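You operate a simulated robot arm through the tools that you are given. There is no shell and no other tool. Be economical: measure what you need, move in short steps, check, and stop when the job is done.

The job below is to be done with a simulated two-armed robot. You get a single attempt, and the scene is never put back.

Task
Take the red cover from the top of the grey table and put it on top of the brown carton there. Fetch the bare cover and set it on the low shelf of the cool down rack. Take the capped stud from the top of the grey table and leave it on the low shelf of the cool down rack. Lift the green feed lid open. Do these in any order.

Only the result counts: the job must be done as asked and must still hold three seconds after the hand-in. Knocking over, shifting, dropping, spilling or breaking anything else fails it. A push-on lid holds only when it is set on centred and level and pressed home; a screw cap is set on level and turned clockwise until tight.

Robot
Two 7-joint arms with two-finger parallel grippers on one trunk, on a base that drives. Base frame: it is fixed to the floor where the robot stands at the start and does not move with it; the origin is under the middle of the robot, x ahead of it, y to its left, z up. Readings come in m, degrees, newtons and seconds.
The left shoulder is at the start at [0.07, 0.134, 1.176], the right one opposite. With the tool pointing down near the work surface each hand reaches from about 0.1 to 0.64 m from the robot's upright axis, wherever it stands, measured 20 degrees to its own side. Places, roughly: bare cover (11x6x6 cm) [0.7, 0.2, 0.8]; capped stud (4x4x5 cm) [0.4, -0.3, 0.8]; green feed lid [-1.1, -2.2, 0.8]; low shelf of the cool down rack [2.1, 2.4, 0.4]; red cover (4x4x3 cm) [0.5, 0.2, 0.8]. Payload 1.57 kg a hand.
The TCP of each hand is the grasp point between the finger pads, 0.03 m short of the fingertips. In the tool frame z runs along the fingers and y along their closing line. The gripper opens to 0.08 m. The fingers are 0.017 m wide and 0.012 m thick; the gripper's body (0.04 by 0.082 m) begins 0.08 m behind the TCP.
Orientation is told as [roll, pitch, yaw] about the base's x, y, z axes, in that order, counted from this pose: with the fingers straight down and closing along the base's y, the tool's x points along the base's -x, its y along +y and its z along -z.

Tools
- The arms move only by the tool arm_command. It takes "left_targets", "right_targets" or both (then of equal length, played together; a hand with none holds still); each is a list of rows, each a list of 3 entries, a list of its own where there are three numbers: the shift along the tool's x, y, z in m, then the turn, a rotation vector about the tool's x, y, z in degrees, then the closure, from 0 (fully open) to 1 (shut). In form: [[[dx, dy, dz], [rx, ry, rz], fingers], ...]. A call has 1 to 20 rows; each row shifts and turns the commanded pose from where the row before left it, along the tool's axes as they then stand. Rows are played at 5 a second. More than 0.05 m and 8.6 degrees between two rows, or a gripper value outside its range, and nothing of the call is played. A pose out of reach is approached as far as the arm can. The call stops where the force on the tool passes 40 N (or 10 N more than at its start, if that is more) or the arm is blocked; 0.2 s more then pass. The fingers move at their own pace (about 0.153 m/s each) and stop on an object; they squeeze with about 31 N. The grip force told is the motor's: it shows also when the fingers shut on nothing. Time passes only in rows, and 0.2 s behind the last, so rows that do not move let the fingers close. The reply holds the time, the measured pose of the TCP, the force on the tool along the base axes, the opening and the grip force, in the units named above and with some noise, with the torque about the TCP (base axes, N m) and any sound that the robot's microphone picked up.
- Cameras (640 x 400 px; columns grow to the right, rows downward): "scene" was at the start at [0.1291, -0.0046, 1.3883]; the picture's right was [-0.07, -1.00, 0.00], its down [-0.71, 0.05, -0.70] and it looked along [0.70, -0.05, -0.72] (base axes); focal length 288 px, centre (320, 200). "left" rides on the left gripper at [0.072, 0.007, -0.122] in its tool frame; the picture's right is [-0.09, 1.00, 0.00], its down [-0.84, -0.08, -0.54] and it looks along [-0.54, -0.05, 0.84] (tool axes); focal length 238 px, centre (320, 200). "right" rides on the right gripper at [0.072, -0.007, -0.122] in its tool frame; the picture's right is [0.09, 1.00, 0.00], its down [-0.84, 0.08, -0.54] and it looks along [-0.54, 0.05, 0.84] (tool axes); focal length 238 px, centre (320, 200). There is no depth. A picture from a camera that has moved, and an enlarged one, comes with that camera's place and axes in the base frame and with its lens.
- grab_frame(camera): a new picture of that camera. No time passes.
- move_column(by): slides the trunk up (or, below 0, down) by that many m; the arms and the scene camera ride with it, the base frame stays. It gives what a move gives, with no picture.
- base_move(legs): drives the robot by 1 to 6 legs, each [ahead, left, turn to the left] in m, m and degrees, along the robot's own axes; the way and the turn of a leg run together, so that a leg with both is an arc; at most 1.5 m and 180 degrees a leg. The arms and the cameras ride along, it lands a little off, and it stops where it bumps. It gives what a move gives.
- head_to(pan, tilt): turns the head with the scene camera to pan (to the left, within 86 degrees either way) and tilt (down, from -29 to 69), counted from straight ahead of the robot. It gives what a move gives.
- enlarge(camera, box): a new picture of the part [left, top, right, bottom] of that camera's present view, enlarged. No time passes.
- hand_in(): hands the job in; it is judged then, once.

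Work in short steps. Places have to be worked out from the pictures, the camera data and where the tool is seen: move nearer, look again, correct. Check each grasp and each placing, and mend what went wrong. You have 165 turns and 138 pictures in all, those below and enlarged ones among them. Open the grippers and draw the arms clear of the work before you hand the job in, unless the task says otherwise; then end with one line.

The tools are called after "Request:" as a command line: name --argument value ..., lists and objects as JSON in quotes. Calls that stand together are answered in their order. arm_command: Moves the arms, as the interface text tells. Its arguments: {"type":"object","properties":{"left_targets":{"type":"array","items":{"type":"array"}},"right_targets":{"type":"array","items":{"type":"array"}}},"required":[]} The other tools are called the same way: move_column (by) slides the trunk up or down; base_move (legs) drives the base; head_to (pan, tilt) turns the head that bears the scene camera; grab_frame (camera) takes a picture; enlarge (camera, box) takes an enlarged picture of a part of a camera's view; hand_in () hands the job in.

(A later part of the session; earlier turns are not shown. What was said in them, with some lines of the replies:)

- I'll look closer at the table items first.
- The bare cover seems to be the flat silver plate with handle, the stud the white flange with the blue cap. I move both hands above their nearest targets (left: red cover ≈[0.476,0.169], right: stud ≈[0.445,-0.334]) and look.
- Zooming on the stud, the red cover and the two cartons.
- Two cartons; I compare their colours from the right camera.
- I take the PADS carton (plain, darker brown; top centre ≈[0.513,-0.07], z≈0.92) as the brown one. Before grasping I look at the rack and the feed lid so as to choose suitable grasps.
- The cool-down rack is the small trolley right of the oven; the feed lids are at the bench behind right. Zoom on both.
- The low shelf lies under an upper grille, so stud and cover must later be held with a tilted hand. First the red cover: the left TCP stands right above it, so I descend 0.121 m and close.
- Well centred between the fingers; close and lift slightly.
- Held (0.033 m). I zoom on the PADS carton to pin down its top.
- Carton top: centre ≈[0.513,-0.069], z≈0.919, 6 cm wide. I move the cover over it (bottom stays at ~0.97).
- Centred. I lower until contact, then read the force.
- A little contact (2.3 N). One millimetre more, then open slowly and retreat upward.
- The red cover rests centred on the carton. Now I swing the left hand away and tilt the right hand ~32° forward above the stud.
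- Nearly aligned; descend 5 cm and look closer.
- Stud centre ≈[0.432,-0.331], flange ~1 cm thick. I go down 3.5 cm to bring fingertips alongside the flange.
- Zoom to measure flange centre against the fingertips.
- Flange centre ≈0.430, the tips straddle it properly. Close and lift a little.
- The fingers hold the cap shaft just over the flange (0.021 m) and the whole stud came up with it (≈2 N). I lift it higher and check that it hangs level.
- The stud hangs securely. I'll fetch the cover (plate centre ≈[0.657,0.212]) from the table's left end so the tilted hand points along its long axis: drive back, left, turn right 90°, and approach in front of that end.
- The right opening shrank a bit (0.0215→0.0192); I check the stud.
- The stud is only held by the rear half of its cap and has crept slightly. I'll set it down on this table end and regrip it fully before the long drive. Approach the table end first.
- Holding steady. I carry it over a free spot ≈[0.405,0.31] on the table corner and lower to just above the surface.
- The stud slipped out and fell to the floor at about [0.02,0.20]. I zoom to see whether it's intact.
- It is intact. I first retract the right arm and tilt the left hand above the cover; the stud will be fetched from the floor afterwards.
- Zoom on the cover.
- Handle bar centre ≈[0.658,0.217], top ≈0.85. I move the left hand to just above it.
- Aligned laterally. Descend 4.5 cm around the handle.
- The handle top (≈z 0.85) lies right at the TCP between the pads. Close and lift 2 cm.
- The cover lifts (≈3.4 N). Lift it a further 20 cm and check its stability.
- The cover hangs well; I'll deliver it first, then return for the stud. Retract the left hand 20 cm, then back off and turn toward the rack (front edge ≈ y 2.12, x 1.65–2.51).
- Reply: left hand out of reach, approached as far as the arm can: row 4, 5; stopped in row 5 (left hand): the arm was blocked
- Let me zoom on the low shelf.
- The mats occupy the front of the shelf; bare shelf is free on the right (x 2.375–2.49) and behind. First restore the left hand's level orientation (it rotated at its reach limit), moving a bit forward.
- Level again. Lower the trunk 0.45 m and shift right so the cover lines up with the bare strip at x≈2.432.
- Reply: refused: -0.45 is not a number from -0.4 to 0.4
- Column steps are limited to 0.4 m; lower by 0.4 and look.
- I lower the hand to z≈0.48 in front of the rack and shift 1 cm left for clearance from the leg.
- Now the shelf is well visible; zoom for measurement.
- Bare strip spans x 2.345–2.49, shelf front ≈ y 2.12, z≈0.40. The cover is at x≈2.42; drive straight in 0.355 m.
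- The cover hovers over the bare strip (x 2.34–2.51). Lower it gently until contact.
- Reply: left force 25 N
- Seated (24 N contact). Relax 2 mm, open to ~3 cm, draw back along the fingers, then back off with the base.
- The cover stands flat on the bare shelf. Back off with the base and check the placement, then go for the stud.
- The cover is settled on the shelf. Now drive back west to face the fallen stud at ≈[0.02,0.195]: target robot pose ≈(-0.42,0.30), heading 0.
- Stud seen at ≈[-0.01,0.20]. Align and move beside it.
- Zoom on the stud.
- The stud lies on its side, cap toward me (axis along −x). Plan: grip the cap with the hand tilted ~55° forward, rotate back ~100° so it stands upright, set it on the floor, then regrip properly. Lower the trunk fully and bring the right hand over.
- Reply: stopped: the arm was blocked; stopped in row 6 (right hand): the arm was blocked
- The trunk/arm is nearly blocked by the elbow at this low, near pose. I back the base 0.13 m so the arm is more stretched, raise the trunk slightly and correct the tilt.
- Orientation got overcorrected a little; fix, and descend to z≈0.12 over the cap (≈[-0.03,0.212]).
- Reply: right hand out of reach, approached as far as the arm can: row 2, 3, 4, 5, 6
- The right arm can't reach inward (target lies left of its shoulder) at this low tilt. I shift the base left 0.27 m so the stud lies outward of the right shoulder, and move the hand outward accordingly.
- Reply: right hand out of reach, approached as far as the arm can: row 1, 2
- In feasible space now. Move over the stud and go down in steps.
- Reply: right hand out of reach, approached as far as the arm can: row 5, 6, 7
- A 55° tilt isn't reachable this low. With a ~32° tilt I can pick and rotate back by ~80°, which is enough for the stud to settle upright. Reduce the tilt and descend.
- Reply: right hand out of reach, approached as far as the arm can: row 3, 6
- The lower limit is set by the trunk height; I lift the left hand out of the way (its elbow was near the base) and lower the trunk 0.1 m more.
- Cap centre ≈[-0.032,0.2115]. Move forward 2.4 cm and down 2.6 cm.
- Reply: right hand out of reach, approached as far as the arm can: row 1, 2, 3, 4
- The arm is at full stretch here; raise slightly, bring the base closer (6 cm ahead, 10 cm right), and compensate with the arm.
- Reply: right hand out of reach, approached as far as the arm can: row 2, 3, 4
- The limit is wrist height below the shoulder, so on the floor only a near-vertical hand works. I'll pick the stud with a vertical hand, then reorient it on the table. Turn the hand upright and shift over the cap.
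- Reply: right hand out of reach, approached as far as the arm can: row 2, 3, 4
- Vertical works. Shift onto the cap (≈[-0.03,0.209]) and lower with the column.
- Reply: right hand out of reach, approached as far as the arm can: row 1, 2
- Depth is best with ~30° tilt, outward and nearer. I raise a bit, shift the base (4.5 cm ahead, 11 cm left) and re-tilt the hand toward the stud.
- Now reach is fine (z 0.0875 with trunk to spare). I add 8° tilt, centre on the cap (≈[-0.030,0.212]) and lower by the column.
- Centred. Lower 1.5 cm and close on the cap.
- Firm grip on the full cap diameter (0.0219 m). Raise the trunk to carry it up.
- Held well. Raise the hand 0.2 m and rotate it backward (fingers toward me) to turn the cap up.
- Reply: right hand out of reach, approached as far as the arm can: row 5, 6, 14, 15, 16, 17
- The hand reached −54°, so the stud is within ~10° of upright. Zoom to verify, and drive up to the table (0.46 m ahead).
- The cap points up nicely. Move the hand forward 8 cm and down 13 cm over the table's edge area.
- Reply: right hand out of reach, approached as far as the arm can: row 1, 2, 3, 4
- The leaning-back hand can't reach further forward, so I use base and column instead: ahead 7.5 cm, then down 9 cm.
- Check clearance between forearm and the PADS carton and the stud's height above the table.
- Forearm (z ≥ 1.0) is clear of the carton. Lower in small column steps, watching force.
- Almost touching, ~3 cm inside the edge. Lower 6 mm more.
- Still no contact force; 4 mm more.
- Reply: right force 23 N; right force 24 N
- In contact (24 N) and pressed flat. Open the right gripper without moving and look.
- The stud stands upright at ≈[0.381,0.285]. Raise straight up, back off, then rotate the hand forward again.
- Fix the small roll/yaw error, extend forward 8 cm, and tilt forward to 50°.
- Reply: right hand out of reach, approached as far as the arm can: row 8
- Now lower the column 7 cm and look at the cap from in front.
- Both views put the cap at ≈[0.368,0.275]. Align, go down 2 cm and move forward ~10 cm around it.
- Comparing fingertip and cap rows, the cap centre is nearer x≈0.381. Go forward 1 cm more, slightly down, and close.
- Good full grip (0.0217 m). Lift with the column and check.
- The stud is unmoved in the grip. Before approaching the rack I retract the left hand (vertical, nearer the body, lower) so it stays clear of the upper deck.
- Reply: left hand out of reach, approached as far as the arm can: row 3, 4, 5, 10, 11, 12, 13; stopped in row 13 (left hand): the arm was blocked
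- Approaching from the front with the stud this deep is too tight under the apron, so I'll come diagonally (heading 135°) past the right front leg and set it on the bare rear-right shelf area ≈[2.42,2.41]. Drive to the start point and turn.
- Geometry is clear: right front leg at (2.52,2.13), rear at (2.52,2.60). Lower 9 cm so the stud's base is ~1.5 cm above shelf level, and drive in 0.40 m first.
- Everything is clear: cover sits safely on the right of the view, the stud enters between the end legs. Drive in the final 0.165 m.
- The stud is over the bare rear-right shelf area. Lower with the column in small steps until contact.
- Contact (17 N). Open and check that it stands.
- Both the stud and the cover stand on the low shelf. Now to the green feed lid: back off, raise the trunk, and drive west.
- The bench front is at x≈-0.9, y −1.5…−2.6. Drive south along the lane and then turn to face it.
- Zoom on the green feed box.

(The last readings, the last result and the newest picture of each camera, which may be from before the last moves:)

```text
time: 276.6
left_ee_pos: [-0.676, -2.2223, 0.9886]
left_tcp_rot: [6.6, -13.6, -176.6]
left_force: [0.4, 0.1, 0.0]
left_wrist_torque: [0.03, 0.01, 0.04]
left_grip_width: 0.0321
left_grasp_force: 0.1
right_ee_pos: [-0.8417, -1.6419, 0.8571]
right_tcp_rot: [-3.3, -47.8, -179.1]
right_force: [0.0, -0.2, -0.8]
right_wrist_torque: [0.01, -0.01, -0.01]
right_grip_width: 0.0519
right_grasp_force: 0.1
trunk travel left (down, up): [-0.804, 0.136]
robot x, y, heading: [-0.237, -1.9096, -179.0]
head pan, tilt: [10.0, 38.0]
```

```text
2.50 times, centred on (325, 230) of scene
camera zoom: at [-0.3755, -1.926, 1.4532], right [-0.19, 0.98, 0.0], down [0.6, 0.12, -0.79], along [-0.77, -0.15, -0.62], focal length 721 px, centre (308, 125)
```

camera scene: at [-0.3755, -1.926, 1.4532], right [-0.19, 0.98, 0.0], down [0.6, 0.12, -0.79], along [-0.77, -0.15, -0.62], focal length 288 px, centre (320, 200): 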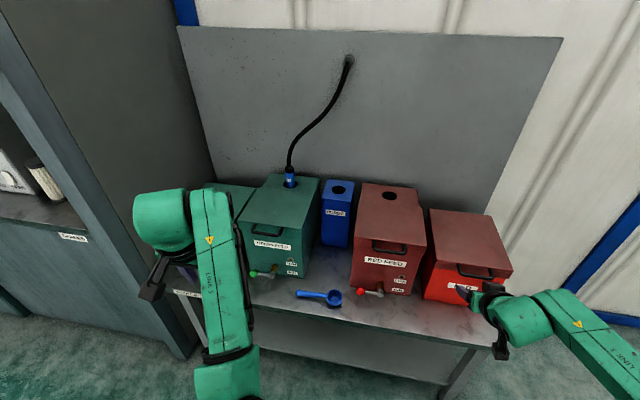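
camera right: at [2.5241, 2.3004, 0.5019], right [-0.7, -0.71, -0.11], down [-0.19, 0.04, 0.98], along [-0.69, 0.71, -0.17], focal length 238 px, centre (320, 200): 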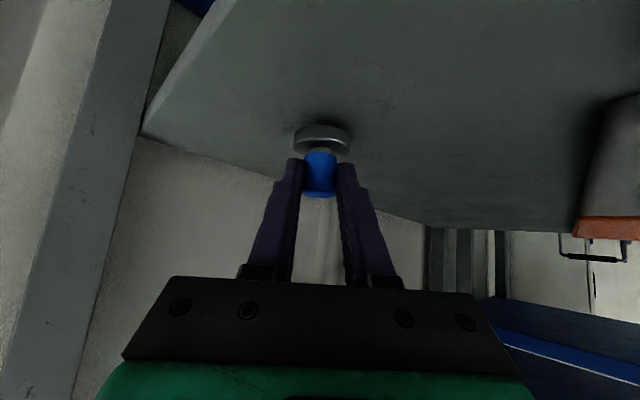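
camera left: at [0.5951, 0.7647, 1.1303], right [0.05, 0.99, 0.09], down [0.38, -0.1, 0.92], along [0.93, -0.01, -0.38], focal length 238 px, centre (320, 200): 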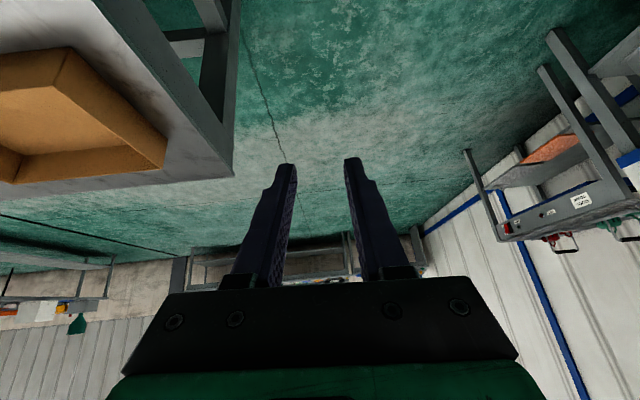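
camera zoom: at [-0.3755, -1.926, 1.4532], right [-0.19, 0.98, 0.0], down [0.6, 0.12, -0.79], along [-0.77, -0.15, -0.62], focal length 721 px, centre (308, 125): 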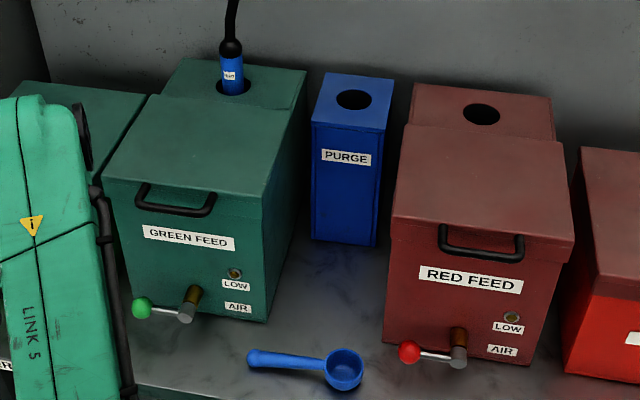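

The lid (x −1.01…−1.2, hinge seam at the back) has a black bar handle on its front at ≈[-0.985,-2.21,0.8]. I retract the right arm and bring the left hand upright, forward, and yaw it so the fingers can straddle the bar.

Request:
arm_command --left_targets '[[[-0.03, 0, 0], [3.3, 6.8, 1.2], 0], [[-0.03, 0, 0], [3.3, 6.8, 1.2], 0], [[-0.03, 0, 0], [0, 0, 0], 0], [[0, 0, 0], [0, 0, 8.5], 0], [[0, 0, 0], [0, 0, 8.5], 0], [[0, 0, 0], [0, 0, 8.5], 0], [[0, 0, 0], [0, 0, 8.5], 0], [[0, 0, 0], [0, 0, 8.5], 0], [[0, 0, 0], [0, 0, 8.5], 0]]' --right_targets '[[[-0.0223, 0, -0.02], [0, 0, 0], 0.35], [[-0.0223, 0, -0.02], [0, 0, 0], 0.35], [[0.0268, 0, -0.0297], [0, 0, 0], 0.35], [[0.0268, 0, -0.0297], [0, 0, 0], 0.35], [[0.0268, 0, -0.0297], [0, 0, 0], 0.35], [[0, 0, 0], [0, 0, 0], 0.35], [[0, 0, 0], [0, 0, 0], 0.35], [[0, 0, 0], [0, 0, 0], 0.35], [[0, 0, 0], [0, 0, 0], 0.35]]'

```text
time: 278.6
left_ee_pos: [-0.7646, -2.2274, 1.0004]
left_tcp_rot: [0.1, 0.1, 130.5]
left_force: [-0.1, 0.4, -0.3]
left_wrist_torque: [0.0, -0.01, 0.03]
left_grip_width: 0.0801
left_grasp_force: 0.1
right_ee_pos: [-0.72, -1.6472, 0.9187]
right_tcp_rot: [-3.4, -47.7, -178.9]
right_force: [0.2, 0.4, -0.1]
right_wrist_torque: [0.01, 0.0, -0.04]
right_grip_width: 0.052
right_grasp_force: 0.0
trunk travel left (down, up): [-0.804, 0.136]
robot x, y, heading: [-0.2356, -1.9145, -178.9]
head pan, tilt: [10.0, 38.0]
```

Left hand is vertical and yawing fine; finish the yaw to 90° and drive 0.15 m ahead, then look.

Request:
arm_command --left_targets '[[[0, 0, 0], [0, 0, 8], 0], [[0, 0, 0], [0, 0, 8], 0], [[0, 0, 0], [0, 0, 8], 0], [[0, 0, 0], [0, 0, 8], 0], [[0, 0, 0], [0, 0, 8], 0]]'

Request:
base_move --legs '[[0.15, 0, 0]]'

Request:
grab_frame --camera "left"

Request:
grab_frame --camera "scene"

```text
time: 279.8
left_ee_pos: [-0.7632, -2.2263, 0.9993]
left_tcp_rot: [-0.1, 0.2, 90.5]
left_force: [0.8, 0.0, -0.4]
left_wrist_torque: [0.01, -0.02, 0.01]
left_grip_width: 0.0799
left_grasp_force: 0.0
right_ee_pos: [-0.7195, -1.6482, 0.9191]
right_tcp_rot: [-3.4, -47.7, -178.9]
right_force: [0.1, 0.9, -0.1]
right_wrist_torque: [0.01, 0.02, 0.03]
right_grip_width: 0.052
right_grasp_force: 0.1
trunk travel left (down, up): [-0.804, 0.136]
robot x, y, heading: [-0.2405, -1.9112, -179.1]
head pan, tilt: [10.0, 38.0]
```

```text
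time: 281.2
left_ee_pos: [-0.9125, -2.2283, 1.0006]
left_tcp_rot: [0.1, 0.2, 90.7]
left_force: [0.4, 0.3, -0.1]
left_wrist_torque: [0.01, 0.02, 0.01]
left_grip_width: 0.0801
left_grasp_force: 0.1
right_ee_pos: [-0.8683, -1.6504, 0.9205]
right_tcp_rot: [-3.4, -47.9, -179.0]
right_force: [0.4, -1.2, -0.6]
right_wrist_torque: [0.0, -0.03, -0.01]
right_grip_width: 0.0516
right_grasp_force: 0.0
trunk travel left (down, up): [-0.804, 0.136]
robot x, y, heading: [-0.3872, -1.9136, -178.8]
head pan, tilt: [10.0, 38.0]
```

```text
23 pictures are left
camera left: at [-0.919, -2.2994, 1.1227], right [-1.0, 0.08, 0.0], down [0.07, 0.84, 0.54], along [0.04, 0.54, -0.84], focal length 238 px, centre (320, 200)
```

left: 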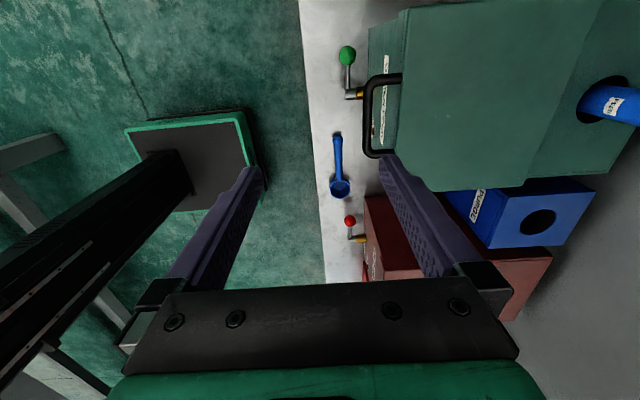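

```text
22 pictures are left
camera scene: at [-0.5229, -1.9289, 1.4535], right [-0.19, 0.98, 0.0], down [0.6, 0.12, -0.79], along [-0.77, -0.15, -0.61], focal length 288 px, centre (320, 200)
```

scene: 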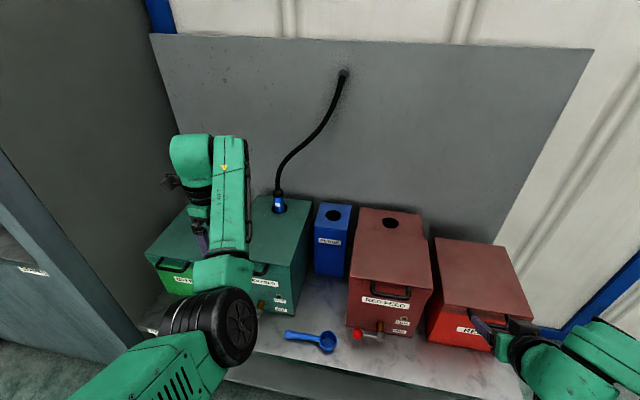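

Two-view fix: bar at x≈-0.976, y≈-2.22, z≈0.808, ~3 cm gap to the lid. I lower the column 8 cm, pull the left hand back 11 cm with ~3 cm opening, and drive 17 cm ahead to get over the bar.

Request:
move_column --by -0.08

Request:
arm_command --left_targets '[[[0, -0.037, 0], [0, 0, 0], 0.6], [[0, -0.037, 0], [0, 0, 0], 0.6], [[-0.004, -0.036, 0], [0, 0, 0], 0.6]]'

Request:
base_move --legs '[[0.17, 0, -0.2]]'

Request:
grab_frame --camera "left"

```text
time: 282.4
left_ee_pos: [-0.9139, -2.2284, 0.9182]
left_tcp_rot: [0.0, 0.2, 90.7]
left_force: [-0.1, -0.2, -0.3]
left_wrist_torque: [-0.01, -0.01, 0.04]
left_grip_width: 0.0799
left_grasp_force: 0.0
right_ee_pos: [-0.8708, -1.6503, 0.8391]
right_tcp_rot: [-3.5, -47.8, -178.9]
right_force: [0.2, 0.5, 0.1]
right_wrist_torque: [0.02, 0.0, -0.01]
right_grip_width: 0.0519
right_grasp_force: 0.2
trunk travel left (down, up): [-0.724, 0.216]
robot x, y, heading: [-0.3862, -1.9117, -178.9]
head pan, tilt: [10.0, 38.0]
```

```text
time: 283.2
left_ee_pos: [-0.8186, -2.2456, 0.9082]
left_tcp_rot: [-0.1, 0.1, 90.9]
left_force: [0.6, -0.2, 0.0]
left_wrist_torque: [0.01, 0.01, -0.02]
left_grip_width: 0.0323
left_grasp_force: 0.0
left hand out of reach, approached as far as the arm can: row 3
right_ee_pos: [-0.8698, -1.6509, 0.8383]
right_tcp_rot: [-3.4, -47.6, -178.9]
right_force: [0.2, -0.1, -0.5]
right_wrist_torque: [0.03, 0.01, 0.01]
right_grip_width: 0.0519
right_grasp_force: 0.0
trunk travel left (down, up): [-0.724, 0.216]
robot x, y, heading: [-0.3934, -1.9108, -179.0]
head pan, tilt: [10.0, 38.0]
```

```text
time: 284.6
left_ee_pos: [-0.9907, -2.2426, 0.9104]
left_tcp_rot: [-0.2, 0.3, 90.5]
left_force: [0.8, 0.3, 0.3]
left_wrist_torque: [-0.01, 0.0, 0.0]
left_grip_width: 0.0317
left_grasp_force: 0.2
right_ee_pos: [-1.0398, -1.6518, 0.8395]
right_tcp_rot: [-3.5, -47.8, -179.3]
right_force: [0.2, 0.6, 0.8]
right_wrist_torque: [0.01, -0.01, 0.01]
right_grip_width: 0.052
right_grasp_force: 0.0
trunk travel left (down, up): [-0.724, 0.216]
robot x, y, heading: [-0.5585, -1.9138, -179.2]
head pan, tilt: [10.0, 38.0]
```

```text
21 pictures are left
camera left: at [-0.9972, -2.3142, 1.0318], right [-1.0, 0.08, 0.0], down [0.07, 0.84, 0.54], along [0.05, 0.54, -0.84], focal length 238 px, centre (320, 200)
```

left: 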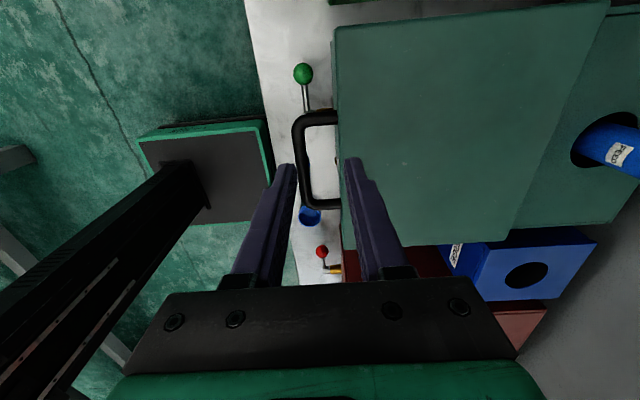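

Bar is at ≈[-0.97,-2.22], lid edge ≈ -1.003. Nudge the base back 2 cm and right 2.2 cm to centre the hand on the bar.

Request:
base_move --legs '[[-0.021, -0.022, 0]]'

Request:
arm_command --left_targets '[[[0, 0, 0.03], [0, 0, 0], 0.6], [[0, 0, 0.015], [0, 0, 0], 0.6]]'

Request:
enlarge --camera "left" --box '[220, 80, 420, 240]'

```text
time: 285.5
left_ee_pos: [-0.9721, -2.2245, 0.9081]
left_tcp_rot: [-0.3, 0.2, 90.6]
left_force: [-0.4, -0.7, 0.5]
left_wrist_torque: [0.0, 0.02, -0.01]
left_grip_width: 0.0319
left_grasp_force: 0.0
right_ee_pos: [-1.0212, -1.6321, 0.8385]
right_tcp_rot: [-3.5, -47.7, -179.1]
right_force: [-0.2, -0.7, 1.0]
right_wrist_torque: [0.02, -0.04, 0.02]
right_grip_width: 0.0519
right_grasp_force: 0.0
trunk travel left (down, up): [-0.724, 0.216]
robot x, y, heading: [-0.5391, -1.8953, -179.3]
head pan, tilt: [10.0, 38.0]
```

```text
time: 286.1
left_ee_pos: [-0.9705, -2.2219, 0.8634]
left_tcp_rot: [-0.3, 0.2, 90.5]
left_force: [0.5, 0.9, 0.9]
left_wrist_torque: [-0.01, 0.0, -0.01]
left_grip_width: 0.0321
left_grasp_force: 0.0
right_ee_pos: [-1.02, -1.6297, 0.8399]
right_tcp_rot: [-3.3, -47.8, -179.2]
right_force: [-0.5, -0.1, 1.3]
right_wrist_torque: [0.0, 0.03, 0.04]
right_grip_width: 0.0519
right_grasp_force: 0.0
trunk travel left (down, up): [-0.724, 0.216]
robot x, y, heading: [-0.5392, -1.893, -178.8]
head pan, tilt: [10.0, 38.0]
```

```text
2.50 times, centred on (320, 160) of left
camera zoom: at [-0.9773, -2.2924, 0.986], right [-1.0, 0.08, 0.0], down [0.07, 0.84, 0.54], along [0.05, 0.54, -0.84], focal length 596 px, centre (320, 300)
```

zoom: 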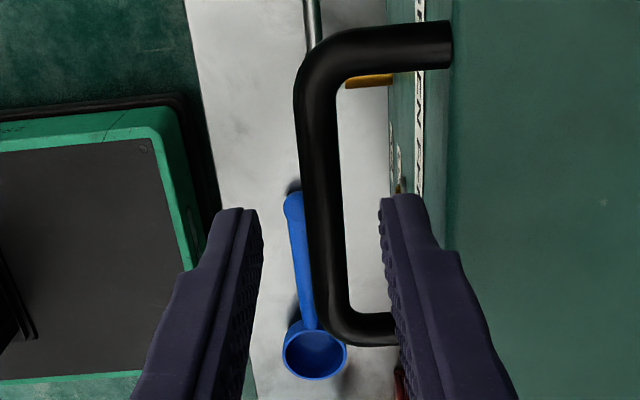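

The bar lies centred between the fingers with clearance to the lid. Descend 4.2 cm and close.

Request:
arm_command --left_targets '[[[0, 0, 0.022], [0, 0, 0], 0.6], [[0, 0, 0.02], [0, 0, 0], 0.6], [[0, 0, 0], [0, 0, 0], 1], [[0, 0, 0], [0, 0, 0], 1]]'

Request:
enlarge --camera "left" --box '[220, 80, 420, 240]'

```text
time: 287.1
left_ee_pos: [-0.9719, -2.2228, 0.8219]
left_tcp_rot: [-0.1, 0.3, 90.5]
left_force: [-8.6, -0.9, 2.1]
left_wrist_torque: [0.46, 0.09, 0.1]
left_grip_width: 0.0118
left_grasp_force: 29.0
right_ee_pos: [-1.02, -1.6301, 0.837]
right_tcp_rot: [-3.3, -47.7, -179.3]
right_force: [0.4, 0.6, -0.2]
right_wrist_torque: [0.0, 0.03, 0.02]
right_grip_width: 0.052
right_grasp_force: 0.1
trunk travel left (down, up): [-0.724, 0.216]
robot x, y, heading: [-0.543, -1.8942, -179.2]
head pan, tilt: [10.0, 38.0]
```

```text
2.50 times, centred on (320, 160) of left
camera zoom: at [-0.9785, -2.2932, 0.9441], right [-1.0, 0.08, 0.0], down [0.07, 0.84, 0.54], along [0.05, 0.54, -0.84], focal length 596 px, centre (320, 300)
```

zoom: 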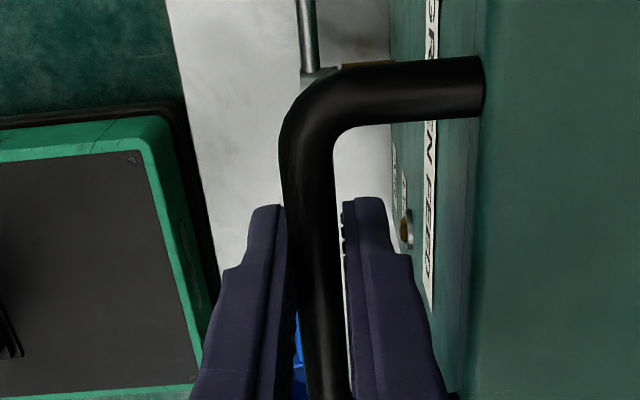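

Firm grip on the bar (12 mm). I lift along the hinge arc (radius ≈0.224 m about x≈-1.195, z≈0.82), first ~37°.

Request:
arm_command --left_targets '[[[0, 0.0004, -0.0293], [0, 0, 0], 1], [[0, 0.0042, -0.029], [0, 0, 0], 1], [[0, 0.008, -0.0282], [0, 0, 0], 1], [[0, 0.0115, -0.0269], [0, 0, 0], 1], [[0, 0.015, -0.0252], [0, 0, 0], 1]]'

Request:
grab_frame --camera "scene"

```text
time: 288.3
left_ee_pos: [-1.0162, -2.2227, 0.9575]
left_tcp_rot: [-0.6, 0.2, 90.4]
left_force: [-17.0, 4.3, -16.5]
left_wrist_torque: [-0.04, -0.06, 0.12]
left_grip_width: 0.0115
left_grasp_force: 29.2
right_ee_pos: [-1.0238, -1.6301, 0.8351]
right_tcp_rot: [-3.4, -47.5, -179.2]
right_force: [0.0, 0.7, 0.6]
right_wrist_torque: [0.03, 0.01, -0.02]
right_grip_width: 0.0518
right_grasp_force: 0.0
trunk travel left (down, up): [-0.724, 0.216]
robot x, y, heading: [-0.5387, -1.8927, -178.9]
head pan, tilt: [10.0, 38.0]
```

```text
18 pictures are left
camera scene: at [-0.6842, -1.9101, 1.3721], right [-0.19, 0.98, 0.0], down [0.61, 0.12, -0.78], along [-0.77, -0.15, -0.62], focal length 288 px, centre (320, 200)
```

scene: 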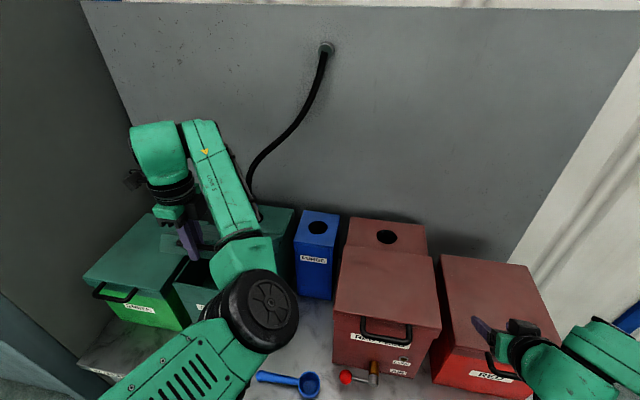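

Lid opens; the readings fit a hinge at ≈(-1.195, 0.81), now at ~37°. Continue along the refined arc to ~74°.

Request:
arm_command --left_targets '[[[0, 0.0236, -0.0183], [0, 0, 0], 1], [[0, 0.0216, -0.0196], [0, 0, 0], 1], [[0, 0.0239, -0.0166], [0, 0, 0], 1], [[0, 0.026, -0.0134], [0, 0, 0], 1], [[0, 0.0274, -0.0099], [0, 0, 0], 1]]'

Request:
grab_frame --camera "scene"

```text
time: 289.5
left_ee_pos: [-1.114, -2.2235, 1.0338]
left_tcp_rot: [-0.1, 0.4, 90.7]
left_force: [0.8, 7.2, 1.9]
left_wrist_torque: [0.46, 0.1, -0.18]
left_grip_width: 0.0117
left_grasp_force: 28.8
left hand out of reach, approached as far as the arm can: row 5
right_ee_pos: [-1.0187, -1.628, 0.8391]
right_tcp_rot: [-3.2, -47.8, -179.4]
right_force: [-0.2, 0.2, -0.1]
right_wrist_torque: [0.0, 0.02, 0.0]
right_grip_width: 0.0524
right_grasp_force: 0.0
trunk travel left (down, up): [-0.724, 0.216]
robot x, y, heading: [-0.5423, -1.8968, -179.5]
head pan, tilt: [10.0, 38.0]
```

```text
17 pictures are left
camera scene: at [-0.6757, -1.907, 1.3733], right [-0.19, 0.98, 0.0], down [0.6, 0.11, -0.79], along [-0.77, -0.15, -0.62], focal length 288 px, centre (320, 200)
```

scene: 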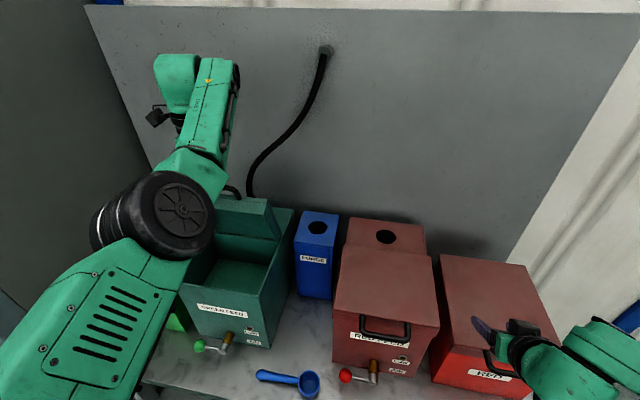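

At ~70° and at arm's reach. Lift the right hand clear, then use small base/column steps to carry the lid further.

Request:
arm_command --right_targets '[[[-0.03, 0, -0.0268], [0, 0, 0], 0.35], [[-0.03, 0, -0.0268], [0, 0, 0], 0.35], [[-0.03, 0, -0.0268], [0, 0, 0], 0.35]]'

Request:
move_column --by 0.006

Request:
base_move --legs '[[0.03, 0, 0]]'

```text
time: 290.3
left_ee_pos: [-1.1136, -2.224, 1.0331]
left_tcp_rot: [-0.1, 0.5, 90.5]
left_force: [1.4, 6.1, 4.1]
left_wrist_torque: [0.26, 0.06, -0.15]
left_grip_width: 0.0118
left_grasp_force: 28.8
right_ee_pos: [-1.0187, -1.6328, 0.9581]
right_tcp_rot: [-3.3, -47.6, -179.4]
right_force: [0.6, -0.3, 0.6]
right_wrist_torque: [-0.02, 0.0, -0.01]
right_grip_width: 0.0522
right_grasp_force: 0.1
trunk travel left (down, up): [-0.724, 0.216]
robot x, y, heading: [-0.5385, -1.8948, -178.8]
head pan, tilt: [10.0, 38.0]
```

```text
time: 290.8
left_ee_pos: [-1.1169, -2.2235, 1.0354]
left_tcp_rot: [-0.5, 0.2, 90.5]
left_force: [-4.3, 7.6, -13.9]
left_wrist_torque: [-0.42, 0.0, -0.1]
left_grip_width: 0.0117
left_grasp_force: 29.1
right_ee_pos: [-1.0215, -1.6346, 0.9622]
right_tcp_rot: [-3.3, -47.6, -179.4]
right_force: [0.3, -0.6, 0.7]
right_wrist_torque: [0.01, 0.0, 0.03]
right_grip_width: 0.0523
right_grasp_force: 0.0
trunk travel left (down, up): [-0.73, 0.21]
robot x, y, heading: [-0.5415, -1.8932, -179.0]
head pan, tilt: [10.0, 38.0]
```

```text
time: 291.7
left_ee_pos: [-1.1414, -2.2241, 1.041]
left_tcp_rot: [0.0, 0.5, 90.7]
left_force: [5.7, 3.6, 15.2]
left_wrist_torque: [0.68, -0.12, -0.27]
left_grip_width: 0.0117
left_grasp_force: 29.5
right_ee_pos: [-1.0453, -1.6344, 0.965]
right_tcp_rot: [-3.1, -48.0, -179.4]
right_force: [-0.4, 0.8, -0.8]
right_wrist_torque: [0.01, 0.01, 0.01]
right_grip_width: 0.0517
right_grasp_force: 0.0
trunk travel left (down, up): [-0.73, 0.21]
robot x, y, heading: [-0.5714, -1.8919, -179.1]
head pan, tilt: [10.0, 38.0]
```

Angle ≈76°. Repeat: column +6 mm, base +3 cm.

Request:
move_column --by 0.006

Request:
base_move --legs '[[0.03, 0, 0]]'

Request:
grab_frame --camera "scene"

```text
time: 292.2
left_ee_pos: [-1.1453, -2.2221, 1.0419]
left_tcp_rot: [-0.3, 0.4, 90.6]
left_force: [-1.1, 6.8, -8.3]
left_wrist_torque: [-0.33, -0.03, -0.19]
left_grip_width: 0.0119
left_grasp_force: 28.9
right_ee_pos: [-1.0489, -1.6344, 0.9684]
right_tcp_rot: [-3.2, -47.6, -179.4]
right_force: [-0.2, -0.5, -0.2]
right_wrist_torque: [-0.02, -0.03, -0.04]
right_grip_width: 0.0521
right_grasp_force: 0.0
trunk travel left (down, up): [-0.736, 0.204]
robot x, y, heading: [-0.5704, -1.8933, -179.1]
head pan, tilt: [10.0, 38.0]
```

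```text
time: 293.1
left_ee_pos: [-1.1704, -2.2248, 1.0465]
left_tcp_rot: [-0.1, 0.3, 90.6]
left_force: [1.9, 5.7, 6.8]
left_wrist_torque: [0.65, -0.13, -0.33]
left_grip_width: 0.0117
left_grasp_force: 29.0
right_ee_pos: [-1.0771, -1.6344, 0.9698]
right_tcp_rot: [-3.1, -47.9, -179.4]
right_force: [-0.2, -1.6, -0.4]
right_wrist_torque: [-0.02, 0.03, -0.01]
right_grip_width: 0.0522
right_grasp_force: 0.1
trunk travel left (down, up): [-0.736, 0.204]
robot x, y, heading: [-0.5983, -1.894, -178.9]
head pan, tilt: [10.0, 38.0]
```

```text
16 pictures are left
camera scene: at [-0.7336, -1.9073, 1.3854], right [-0.19, 0.98, 0.0], down [0.6, 0.11, -0.79], along [-0.77, -0.15, -0.61], focal length 288 px, centre (320, 200)
```

scene: 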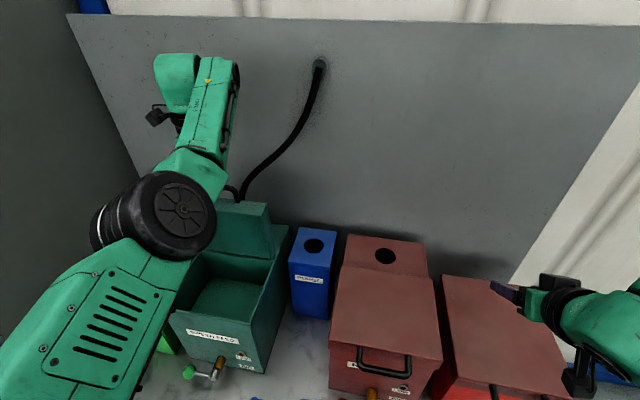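

At ~84°. One more 3 cm brings it slightly past vertical (the hose connector stands ~2 cm behind the hinge, so no further than ~93°).

Request:
base_move --legs '[[0.033, 0, 0]]'

Request:
grab_frame --camera "left"

```text
time: 293.9
left_ee_pos: [-1.203, -2.2256, 1.0463]
left_tcp_rot: [-0.1, 0.3, 90.6]
left_force: [1.4, 5.2, 9.5]
left_wrist_torque: [0.59, -0.13, -0.36]
left_grip_width: 0.0118
left_grasp_force: 28.8
right_ee_pos: [-1.1078, -1.6352, 0.972]
right_tcp_rot: [-3.3, -47.9, -179.4]
right_force: [-0.3, 0.1, -0.2]
right_wrist_torque: [0.02, 0.01, -0.02]
right_grip_width: 0.0521
right_grasp_force: 0.1
trunk travel left (down, up): [-0.736, 0.204]
robot x, y, heading: [-0.6335, -1.8958, -179.2]
head pan, tilt: [10.0, 38.0]
```

```text
15 pictures are left
camera left: at [-1.2098, -2.2945, 1.1693], right [-1.0, 0.08, 0.0], down [0.07, 0.84, 0.54], along [0.05, 0.54, -0.84], focal length 238 px, centre (320, 200)
```

left: 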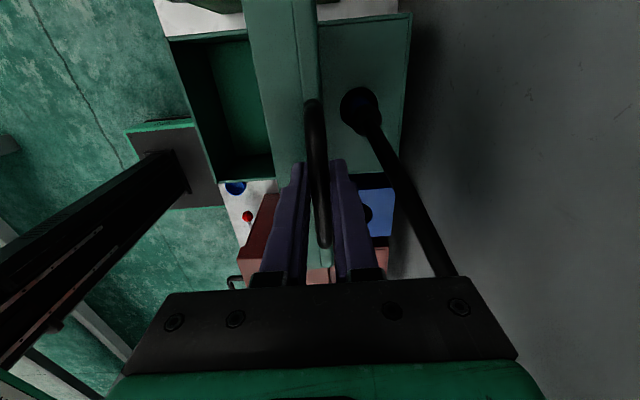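

About 92°, with a gap to the connector. I loosen the fingers slightly and watch whether the lid stays.

Request:
arm_command --left_targets '[[[0, 0, 0], [0, 0, 0], 0.75], [[0, 0, 0], [0, 0, 0], 0.65], [[0, 0, 0], [0, 0, 0], 0.65], [[0, 0, 0], [0, 0, 0], 0.65]]'

Request:
enlarge --camera "left" --box '[160, 0, 480, 260]'

```text
time: 294.9
left_ee_pos: [-1.2049, -2.2265, 1.045]
left_tcp_rot: [-0.2, 0.1, 90.6]
left_force: [-0.3, 0.8, 0.0]
left_wrist_torque: [0.02, -0.01, 0.01]
left_grip_width: 0.0283
left_grasp_force: 0.0
right_ee_pos: [-1.1094, -1.6384, 0.9703]
right_tcp_rot: [-3.3, -47.8, -179.3]
right_force: [-0.4, -0.5, -0.1]
right_wrist_torque: [0.02, -0.03, 0.0]
right_grip_width: 0.052
right_grasp_force: 0.1
trunk travel left (down, up): [-0.736, 0.204]
robot x, y, heading: [-0.635, -1.8954, -179.4]
head pan, tilt: [10.0, 38.0]
```

```text
1.54 times, centred on (320, 130) of left
camera zoom: at [-1.212, -2.2964, 1.1674], right [-1.0, 0.08, 0.0], down [0.07, 0.84, 0.54], along [0.05, 0.54, -0.84], focal length 367 px, centre (320, 308)
```

zoom: 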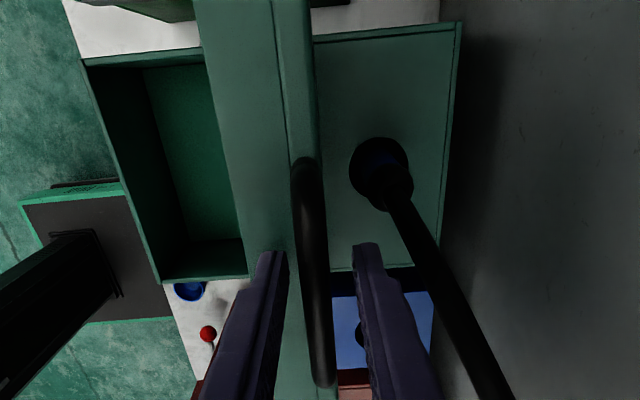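

The forces are zero and the bar stands free between the fingers: the lid stays open. Withdraw the hand straight up and check.

Request:
arm_command --left_targets '[[[0, 0, -0.02], [0, 0, 0], 0.6], [[0, 0, -0.03], [0, 0, 0], 0.6], [[0, 0, -0.03], [0, 0, 0], 0.6], [[0, 0, 0], [0, 0, 0], 0.6]]'

Request:
grab_frame --camera "left"

```text
time: 295.9
left_ee_pos: [-1.2037, -2.2317, 1.1083]
left_tcp_rot: [1.1, 0.0, 91.7]
left_force: [0.1, 0.3, 0.1]
left_wrist_torque: [-0.03, -0.01, -0.01]
left_grip_width: 0.0321
left_grasp_force: 0.0
left hand out of reach, approached as far as the arm can: row 2, 3
right_ee_pos: [-1.1108, -1.6377, 0.9716]
right_tcp_rot: [-3.3, -47.8, -179.3]
right_force: [0.4, 0.8, 0.4]
right_wrist_torque: [-0.05, 0.0, -0.03]
right_grip_width: 0.0522
right_grasp_force: 0.0
trunk travel left (down, up): [-0.736, 0.204]
robot x, y, heading: [-0.6292, -1.8982, -179.3]
head pan, tilt: [10.0, 38.0]
```

```text
13 pictures are left
camera left: at [-1.2071, -2.3013, 1.2296], right [-1.0, 0.06, 0.02], down [0.06, 0.84, 0.54], along [0.02, 0.54, -0.84], focal length 238 px, centre (320, 200)
```

left: 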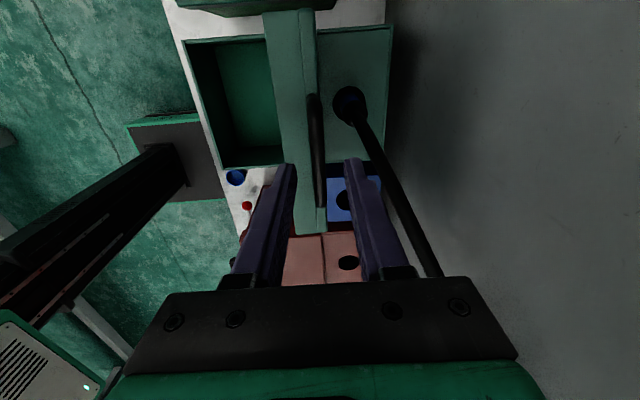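

Lid stays up and the fingertips are above the bar. Raise the column and back away, then verify.

Request:
move_column --by 0.15

Request:
base_move --legs '[[-0.45, 0, 0]]'

Request:
grab_frame --camera "scene"

```text
time: 297.6
left_ee_pos: [-1.2038, -2.2304, 1.258]
left_tcp_rot: [1.1, 0.0, 91.5]
left_force: [0.1, 0.9, 0.4]
left_wrist_torque: [-0.01, -0.02, 0.03]
left_grip_width: 0.0323
left_grasp_force: 0.1
right_ee_pos: [-1.1109, -1.6369, 1.1201]
right_tcp_rot: [-3.2, -47.8, -179.4]
right_force: [-0.7, -0.3, -0.1]
right_wrist_torque: [0.04, -0.02, 0.0]
right_grip_width: 0.0518
right_grasp_force: 0.1
trunk travel left (down, up): [-0.886, 0.054]
robot x, y, heading: [-0.6314, -1.8984, -179.1]
head pan, tilt: [10.0, 38.0]
```

```text
time: 300.4
left_ee_pos: [-0.7595, -2.223, 1.255]
left_tcp_rot: [1.0, 0.0, 91.2]
left_force: [-0.4, 0.1, 0.1]
left_wrist_torque: [0.0, 0.02, 0.03]
left_grip_width: 0.0319
left_grasp_force: 0.1
right_ee_pos: [-0.6618, -1.6292, 1.1204]
right_tcp_rot: [-3.3, -47.7, -179.5]
right_force: [0.2, 0.2, -0.5]
right_wrist_torque: [0.0, -0.02, 0.0]
right_grip_width: 0.0519
right_grasp_force: 0.1
trunk travel left (down, up): [-0.886, 0.054]
robot x, y, heading: [-0.1812, -1.887, -179.4]
head pan, tilt: [10.0, 38.0]
```

```text
12 pictures are left
camera scene: at [-0.3215, -1.9045, 1.5349], right [-0.18, 0.98, 0.0], down [0.61, 0.11, -0.79], along [-0.77, -0.15, -0.62], focal length 288 px, centre (320, 200)
```

scene: 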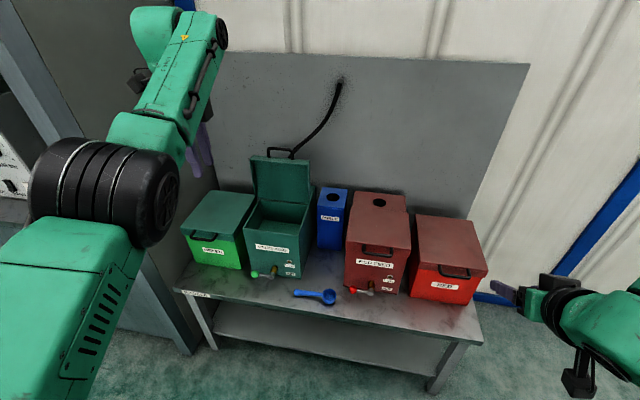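

The green feed lid stands open, and nothing else was moved. I open both grippers fully and hand in.

Request:
arm_command --left_targets '[[[0, 0, 0], [0, 0, 0], 0], [[0, 0, 0], [0, 0, 0], 0]]' --right_targets '[[[0, 0, 0], [0, 0, 0], 0], [[0, 0, 0], [0, 0, 0], 0]]'

Request:
enlarge --camera "scene" --box '[170, 130, 420, 310]'

```text
time: 301.0
left_ee_pos: [-0.7573, -2.2215, 1.2573]
left_tcp_rot: [1.1, 0.0, 91.3]
left_force: [-0.2, -0.7, 0.6]
left_wrist_torque: [-0.05, 0.0, 0.01]
left_grip_width: 0.0799
left_grasp_force: 0.0
right_ee_pos: [-0.661, -1.6277, 1.1196]
right_tcp_rot: [-3.3, -47.7, -179.5]
right_force: [0.4, -0.4, -0.2]
right_wrist_torque: [-0.03, -0.03, -0.02]
right_grip_width: 0.0799
right_grasp_force: 0.0
trunk travel left (down, up): [-0.886, 0.054]
robot x, y, heading: [-0.1834, -1.8881, -179.4]
head pan, tilt: [10.0, 38.0]
```

```text
2.22 times, centred on (295, 220) of scene
camera zoom: at [-0.3203, -1.9045, 1.535], right [-0.18, 0.98, 0.0], down [0.61, 0.11, -0.79], along [-0.77, -0.15, -0.62], focal length 641 px, centre (376, 156)
```

zoom: 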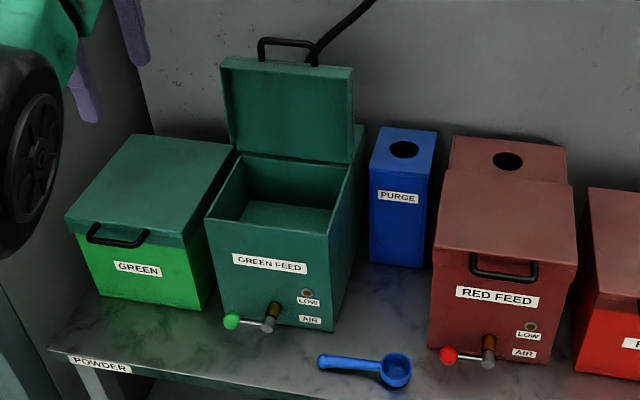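

The GREEN FEED lid is open and stable, the grippers are open and the arms are clear. Handing in.

Request:
hand_in

```text
The job is handed in.
```

The job is handed in with all four parts done: the red cover is on the PADS carton, the bare cover and the capped stud are on the rack's low shelf, and the GREEN FEED lid is standing open. The stud slipped to the floor once and I picked it up again. Both the PADS and CAPS cartons are brown; I judged PADS, the darker one, to be the one meant.
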